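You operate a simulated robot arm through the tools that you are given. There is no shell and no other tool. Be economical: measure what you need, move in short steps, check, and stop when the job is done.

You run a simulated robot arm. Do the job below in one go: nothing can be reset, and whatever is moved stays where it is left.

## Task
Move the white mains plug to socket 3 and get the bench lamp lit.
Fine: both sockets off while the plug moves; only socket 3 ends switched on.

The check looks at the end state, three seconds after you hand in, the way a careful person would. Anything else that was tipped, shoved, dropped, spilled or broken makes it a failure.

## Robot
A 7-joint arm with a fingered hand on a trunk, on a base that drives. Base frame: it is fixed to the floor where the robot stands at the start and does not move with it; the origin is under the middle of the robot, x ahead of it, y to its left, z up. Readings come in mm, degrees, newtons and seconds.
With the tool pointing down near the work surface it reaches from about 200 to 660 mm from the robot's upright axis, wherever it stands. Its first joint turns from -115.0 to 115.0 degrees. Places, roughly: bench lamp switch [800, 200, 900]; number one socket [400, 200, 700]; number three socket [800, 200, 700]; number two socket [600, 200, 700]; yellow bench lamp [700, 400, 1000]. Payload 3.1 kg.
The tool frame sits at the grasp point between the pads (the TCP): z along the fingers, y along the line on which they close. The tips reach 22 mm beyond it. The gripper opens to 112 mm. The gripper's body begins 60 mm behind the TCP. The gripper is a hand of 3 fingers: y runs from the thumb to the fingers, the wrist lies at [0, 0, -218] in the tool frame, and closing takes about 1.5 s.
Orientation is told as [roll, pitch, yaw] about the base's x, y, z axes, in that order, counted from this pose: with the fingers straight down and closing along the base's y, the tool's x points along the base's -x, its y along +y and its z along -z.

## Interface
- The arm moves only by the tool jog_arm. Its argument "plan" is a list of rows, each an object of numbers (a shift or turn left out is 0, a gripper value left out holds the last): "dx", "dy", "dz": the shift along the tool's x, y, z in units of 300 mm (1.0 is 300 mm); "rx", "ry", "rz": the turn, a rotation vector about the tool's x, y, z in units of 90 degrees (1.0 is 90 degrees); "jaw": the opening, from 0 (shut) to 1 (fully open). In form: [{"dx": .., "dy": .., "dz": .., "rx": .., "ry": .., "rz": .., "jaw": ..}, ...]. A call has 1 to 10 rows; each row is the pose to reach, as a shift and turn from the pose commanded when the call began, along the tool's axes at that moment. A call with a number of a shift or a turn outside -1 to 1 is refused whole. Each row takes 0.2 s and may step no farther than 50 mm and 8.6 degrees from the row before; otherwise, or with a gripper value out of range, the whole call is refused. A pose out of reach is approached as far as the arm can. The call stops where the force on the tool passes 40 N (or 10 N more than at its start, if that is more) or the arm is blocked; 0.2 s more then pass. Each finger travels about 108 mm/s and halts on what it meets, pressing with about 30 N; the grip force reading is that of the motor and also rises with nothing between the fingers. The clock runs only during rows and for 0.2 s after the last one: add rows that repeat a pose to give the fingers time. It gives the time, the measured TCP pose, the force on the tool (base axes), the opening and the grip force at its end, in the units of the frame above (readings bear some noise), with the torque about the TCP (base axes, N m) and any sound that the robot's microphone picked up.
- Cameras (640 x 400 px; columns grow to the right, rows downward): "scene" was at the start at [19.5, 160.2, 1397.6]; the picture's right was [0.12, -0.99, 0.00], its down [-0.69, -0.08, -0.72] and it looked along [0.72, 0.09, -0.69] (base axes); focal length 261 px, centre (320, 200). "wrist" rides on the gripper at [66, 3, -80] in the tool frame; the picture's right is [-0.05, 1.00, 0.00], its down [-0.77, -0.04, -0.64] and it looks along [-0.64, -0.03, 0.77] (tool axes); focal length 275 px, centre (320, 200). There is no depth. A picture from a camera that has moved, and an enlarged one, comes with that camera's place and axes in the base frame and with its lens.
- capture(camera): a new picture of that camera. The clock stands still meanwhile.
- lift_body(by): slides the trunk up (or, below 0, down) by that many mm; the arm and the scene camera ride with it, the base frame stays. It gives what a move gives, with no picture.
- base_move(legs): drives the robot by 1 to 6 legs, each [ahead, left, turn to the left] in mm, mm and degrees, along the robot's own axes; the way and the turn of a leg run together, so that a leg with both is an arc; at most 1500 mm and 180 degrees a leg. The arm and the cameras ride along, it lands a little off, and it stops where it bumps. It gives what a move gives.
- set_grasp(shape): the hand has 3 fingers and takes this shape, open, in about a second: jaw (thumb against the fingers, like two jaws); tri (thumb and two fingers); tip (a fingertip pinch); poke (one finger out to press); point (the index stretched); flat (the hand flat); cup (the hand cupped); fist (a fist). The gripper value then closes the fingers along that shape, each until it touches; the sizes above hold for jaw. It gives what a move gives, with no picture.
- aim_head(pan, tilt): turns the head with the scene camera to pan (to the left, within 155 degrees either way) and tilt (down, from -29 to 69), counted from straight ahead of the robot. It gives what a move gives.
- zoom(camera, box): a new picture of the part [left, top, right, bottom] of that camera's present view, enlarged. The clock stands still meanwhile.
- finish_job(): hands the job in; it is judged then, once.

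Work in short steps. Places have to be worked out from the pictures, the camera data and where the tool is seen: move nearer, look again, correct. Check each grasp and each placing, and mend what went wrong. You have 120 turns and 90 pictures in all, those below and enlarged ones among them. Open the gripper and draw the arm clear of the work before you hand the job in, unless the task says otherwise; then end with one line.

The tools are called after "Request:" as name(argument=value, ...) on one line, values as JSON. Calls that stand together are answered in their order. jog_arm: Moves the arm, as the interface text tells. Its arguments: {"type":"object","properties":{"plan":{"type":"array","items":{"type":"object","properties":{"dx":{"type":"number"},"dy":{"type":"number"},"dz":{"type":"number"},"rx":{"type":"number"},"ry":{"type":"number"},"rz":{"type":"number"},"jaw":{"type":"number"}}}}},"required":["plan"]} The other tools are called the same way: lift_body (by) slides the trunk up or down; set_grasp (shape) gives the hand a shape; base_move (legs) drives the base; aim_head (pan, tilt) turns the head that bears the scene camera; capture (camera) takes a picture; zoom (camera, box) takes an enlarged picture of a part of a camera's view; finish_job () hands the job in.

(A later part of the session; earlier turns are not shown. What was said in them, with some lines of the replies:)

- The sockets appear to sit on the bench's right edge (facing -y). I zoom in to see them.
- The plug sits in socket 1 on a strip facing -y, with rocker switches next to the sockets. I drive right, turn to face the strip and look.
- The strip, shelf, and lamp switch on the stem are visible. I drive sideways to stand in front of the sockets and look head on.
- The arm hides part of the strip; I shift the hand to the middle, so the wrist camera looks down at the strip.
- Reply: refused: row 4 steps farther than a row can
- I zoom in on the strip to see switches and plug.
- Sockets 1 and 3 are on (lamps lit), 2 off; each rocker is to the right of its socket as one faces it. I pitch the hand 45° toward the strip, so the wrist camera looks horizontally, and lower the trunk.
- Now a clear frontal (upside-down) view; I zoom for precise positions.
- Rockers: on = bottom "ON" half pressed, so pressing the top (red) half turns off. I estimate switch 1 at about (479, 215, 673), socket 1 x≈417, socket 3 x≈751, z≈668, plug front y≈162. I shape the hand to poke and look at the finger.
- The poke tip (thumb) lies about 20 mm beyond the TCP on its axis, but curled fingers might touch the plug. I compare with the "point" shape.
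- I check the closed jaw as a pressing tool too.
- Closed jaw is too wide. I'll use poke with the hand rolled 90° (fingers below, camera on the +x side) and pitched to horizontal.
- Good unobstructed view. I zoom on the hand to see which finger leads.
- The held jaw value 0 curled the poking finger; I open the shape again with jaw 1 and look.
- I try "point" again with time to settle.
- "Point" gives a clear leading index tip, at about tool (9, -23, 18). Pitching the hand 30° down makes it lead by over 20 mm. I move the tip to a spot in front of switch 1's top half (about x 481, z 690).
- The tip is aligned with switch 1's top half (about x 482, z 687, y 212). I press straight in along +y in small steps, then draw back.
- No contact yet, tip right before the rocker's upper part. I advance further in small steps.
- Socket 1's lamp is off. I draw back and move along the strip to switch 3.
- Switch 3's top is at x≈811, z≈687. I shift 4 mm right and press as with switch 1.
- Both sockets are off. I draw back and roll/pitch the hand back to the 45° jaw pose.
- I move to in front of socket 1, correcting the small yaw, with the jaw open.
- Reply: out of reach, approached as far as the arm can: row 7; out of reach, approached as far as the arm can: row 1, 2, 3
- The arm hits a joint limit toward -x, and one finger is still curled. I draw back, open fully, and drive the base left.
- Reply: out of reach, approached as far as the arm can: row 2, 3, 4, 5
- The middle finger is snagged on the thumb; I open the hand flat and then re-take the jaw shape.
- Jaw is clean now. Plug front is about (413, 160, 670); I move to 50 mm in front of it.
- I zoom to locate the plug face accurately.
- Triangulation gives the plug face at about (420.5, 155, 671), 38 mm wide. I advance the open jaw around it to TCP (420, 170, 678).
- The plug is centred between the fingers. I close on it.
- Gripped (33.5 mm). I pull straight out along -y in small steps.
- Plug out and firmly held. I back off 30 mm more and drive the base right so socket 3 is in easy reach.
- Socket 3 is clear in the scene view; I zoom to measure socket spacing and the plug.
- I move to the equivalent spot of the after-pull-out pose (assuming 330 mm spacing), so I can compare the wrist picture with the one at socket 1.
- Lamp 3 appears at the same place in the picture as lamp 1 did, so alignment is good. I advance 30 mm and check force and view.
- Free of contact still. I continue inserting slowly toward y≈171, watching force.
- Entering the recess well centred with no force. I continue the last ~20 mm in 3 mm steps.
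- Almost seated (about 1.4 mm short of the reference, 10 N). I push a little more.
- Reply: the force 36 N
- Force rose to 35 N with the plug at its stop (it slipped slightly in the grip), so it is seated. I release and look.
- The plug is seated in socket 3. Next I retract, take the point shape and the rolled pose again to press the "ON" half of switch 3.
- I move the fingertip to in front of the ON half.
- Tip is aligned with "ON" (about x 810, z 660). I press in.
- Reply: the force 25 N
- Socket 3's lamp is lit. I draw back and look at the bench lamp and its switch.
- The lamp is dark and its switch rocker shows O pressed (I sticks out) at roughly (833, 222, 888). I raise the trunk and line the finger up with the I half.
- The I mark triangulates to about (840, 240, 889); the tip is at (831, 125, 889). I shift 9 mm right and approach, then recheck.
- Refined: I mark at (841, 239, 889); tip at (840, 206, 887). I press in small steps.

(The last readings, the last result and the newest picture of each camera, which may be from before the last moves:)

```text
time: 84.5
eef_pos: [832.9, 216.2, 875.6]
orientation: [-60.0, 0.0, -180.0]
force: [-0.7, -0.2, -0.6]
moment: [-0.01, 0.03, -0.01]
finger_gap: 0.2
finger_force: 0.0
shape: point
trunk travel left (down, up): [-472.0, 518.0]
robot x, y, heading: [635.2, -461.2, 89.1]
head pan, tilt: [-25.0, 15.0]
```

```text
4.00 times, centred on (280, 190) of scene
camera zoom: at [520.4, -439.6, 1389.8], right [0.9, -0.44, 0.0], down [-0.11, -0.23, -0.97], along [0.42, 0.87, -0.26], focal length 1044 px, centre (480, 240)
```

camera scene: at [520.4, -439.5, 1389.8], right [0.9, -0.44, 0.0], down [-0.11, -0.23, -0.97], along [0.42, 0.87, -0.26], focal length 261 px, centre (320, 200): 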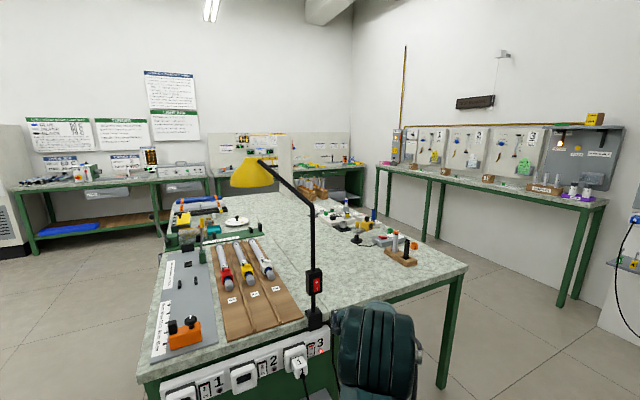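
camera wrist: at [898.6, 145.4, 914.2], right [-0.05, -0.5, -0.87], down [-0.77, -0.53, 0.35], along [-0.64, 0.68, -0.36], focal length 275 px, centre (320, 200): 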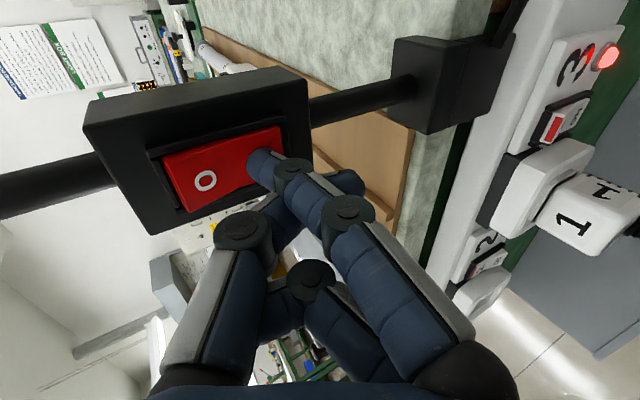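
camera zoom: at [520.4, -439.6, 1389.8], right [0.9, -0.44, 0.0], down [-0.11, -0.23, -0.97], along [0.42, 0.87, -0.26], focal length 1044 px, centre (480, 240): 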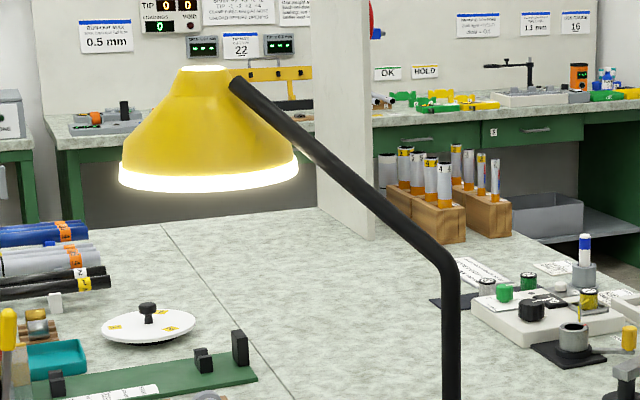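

The lamp is lit. I draw back straight and check the final state.

Request:
jog_arm(plan=[{"dz": -0.1, "dy": 0.058}, {"dz": -0.23, "dy": 0.133}, {"dz": -0.36, "dy": 0.208}, {"dz": -0.49, "dy": 0.283}, {"dz": -0.57, "dy": 0.33}])

Request:
set_grasp(shape="flat")

Request:
aim_head(pan=-15, tilt=35)

Request:
capture(camera="scene")

Request:
zoom(camera="wrist", box=[300, 0, 600, 240])

```text
time: 85.7
eef_pos: [831.7, 19.8, 875.9]
orientation: [-60.0, 0.0, -179.8]
force: [0.3, 0.4, 0.5]
moment: [-0.01, -0.05, 0.02]
finger_gap: 0.0
finger_force: 0.1
shape: point
trunk travel left (down, up): [-472.0, 518.0]
robot x, y, heading: [632.9, -461.4, 89.4]
head pan, tilt: [-25.0, 15.0]
```

```text
time: 86.6
eef_pos: [832.7, 19.2, 875.6]
orientation: [-60.2, 0.1, -179.9]
force: [0.5, 1.0, 0.4]
moment: [-0.02, 0.05, 0.01]
finger_gap: 105.8
finger_force: 0.0
shape: flat
trunk travel left (down, up): [-472.0, 518.0]
robot x, y, heading: [638.4, -462.4, 89.4]
head pan, tilt: [-25.0, 15.0]
```

```text
time: 87.4
eef_pos: [833.8, 19.6, 876.7]
orientation: [-60.1, 0.0, -179.9]
force: [-0.2, 0.8, 0.3]
moment: [-0.02, -0.03, 0.02]
finger_gap: 105.9
finger_force: 0.0
shape: flat
trunk travel left (down, up): [-472.0, 518.0]
robot x, y, heading: [635.6, -461.1, 89.2]
head pan, tilt: [-15.0, 35.0]
```

```text
19 pictures are left
camera scene: at [503.7, -439.1, 1357.9], right [0.96, -0.27, 0.0], down [-0.16, -0.55, -0.82], along [0.22, 0.79, -0.57], focal length 261 px, centre (320, 200)
```

scene: 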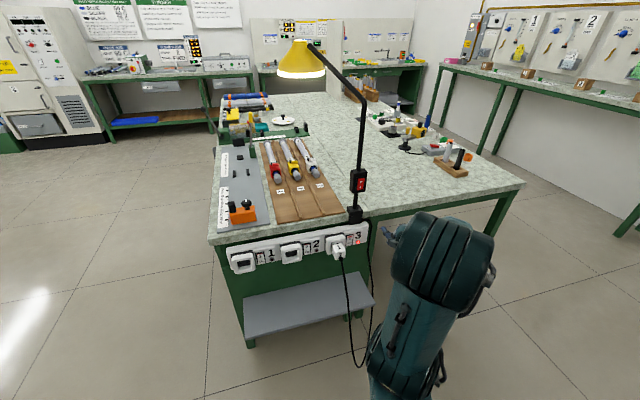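

```text
1.67 times, centred on (450, 120) of wrist
camera zoom: at [898.0, -52.1, 914.2], right [-0.05, -0.5, -0.87], down [-0.77, -0.53, 0.35], along [-0.64, 0.68, -0.36], focal length 459 px, centre (103, 333)
```

zoom: 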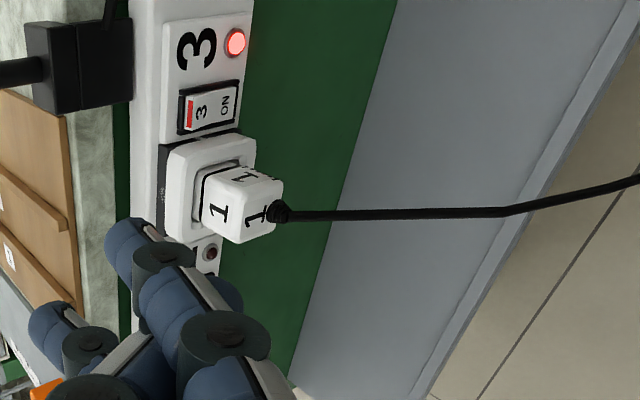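

Lamp lit, plug in socket 3. One last zoom to confirm the other indicators are off.

Request:
zoom(camera="scene", box=[220, 210, 380, 310])

```text
4.00 times, centred on (300, 260) of scene
camera zoom: at [503.7, -439.1, 1357.9], right [0.96, -0.27, 0.0], down [-0.16, -0.55, -0.82], along [0.22, 0.79, -0.57], focal length 1044 px, centre (400, -40)
```

zoom: 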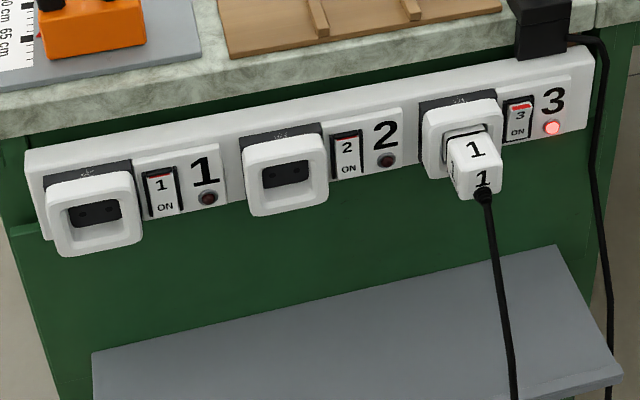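

Only socket 3 is on, the plug is seated, and the arm is clear, so I hand in.

Request:
finish_job()

```text
The job is handed in.
```

The white plug is seated in socket 3 and the bench lamp is lit; sockets 1 and 3 were off while the plug moved, and only socket 3 is on now.
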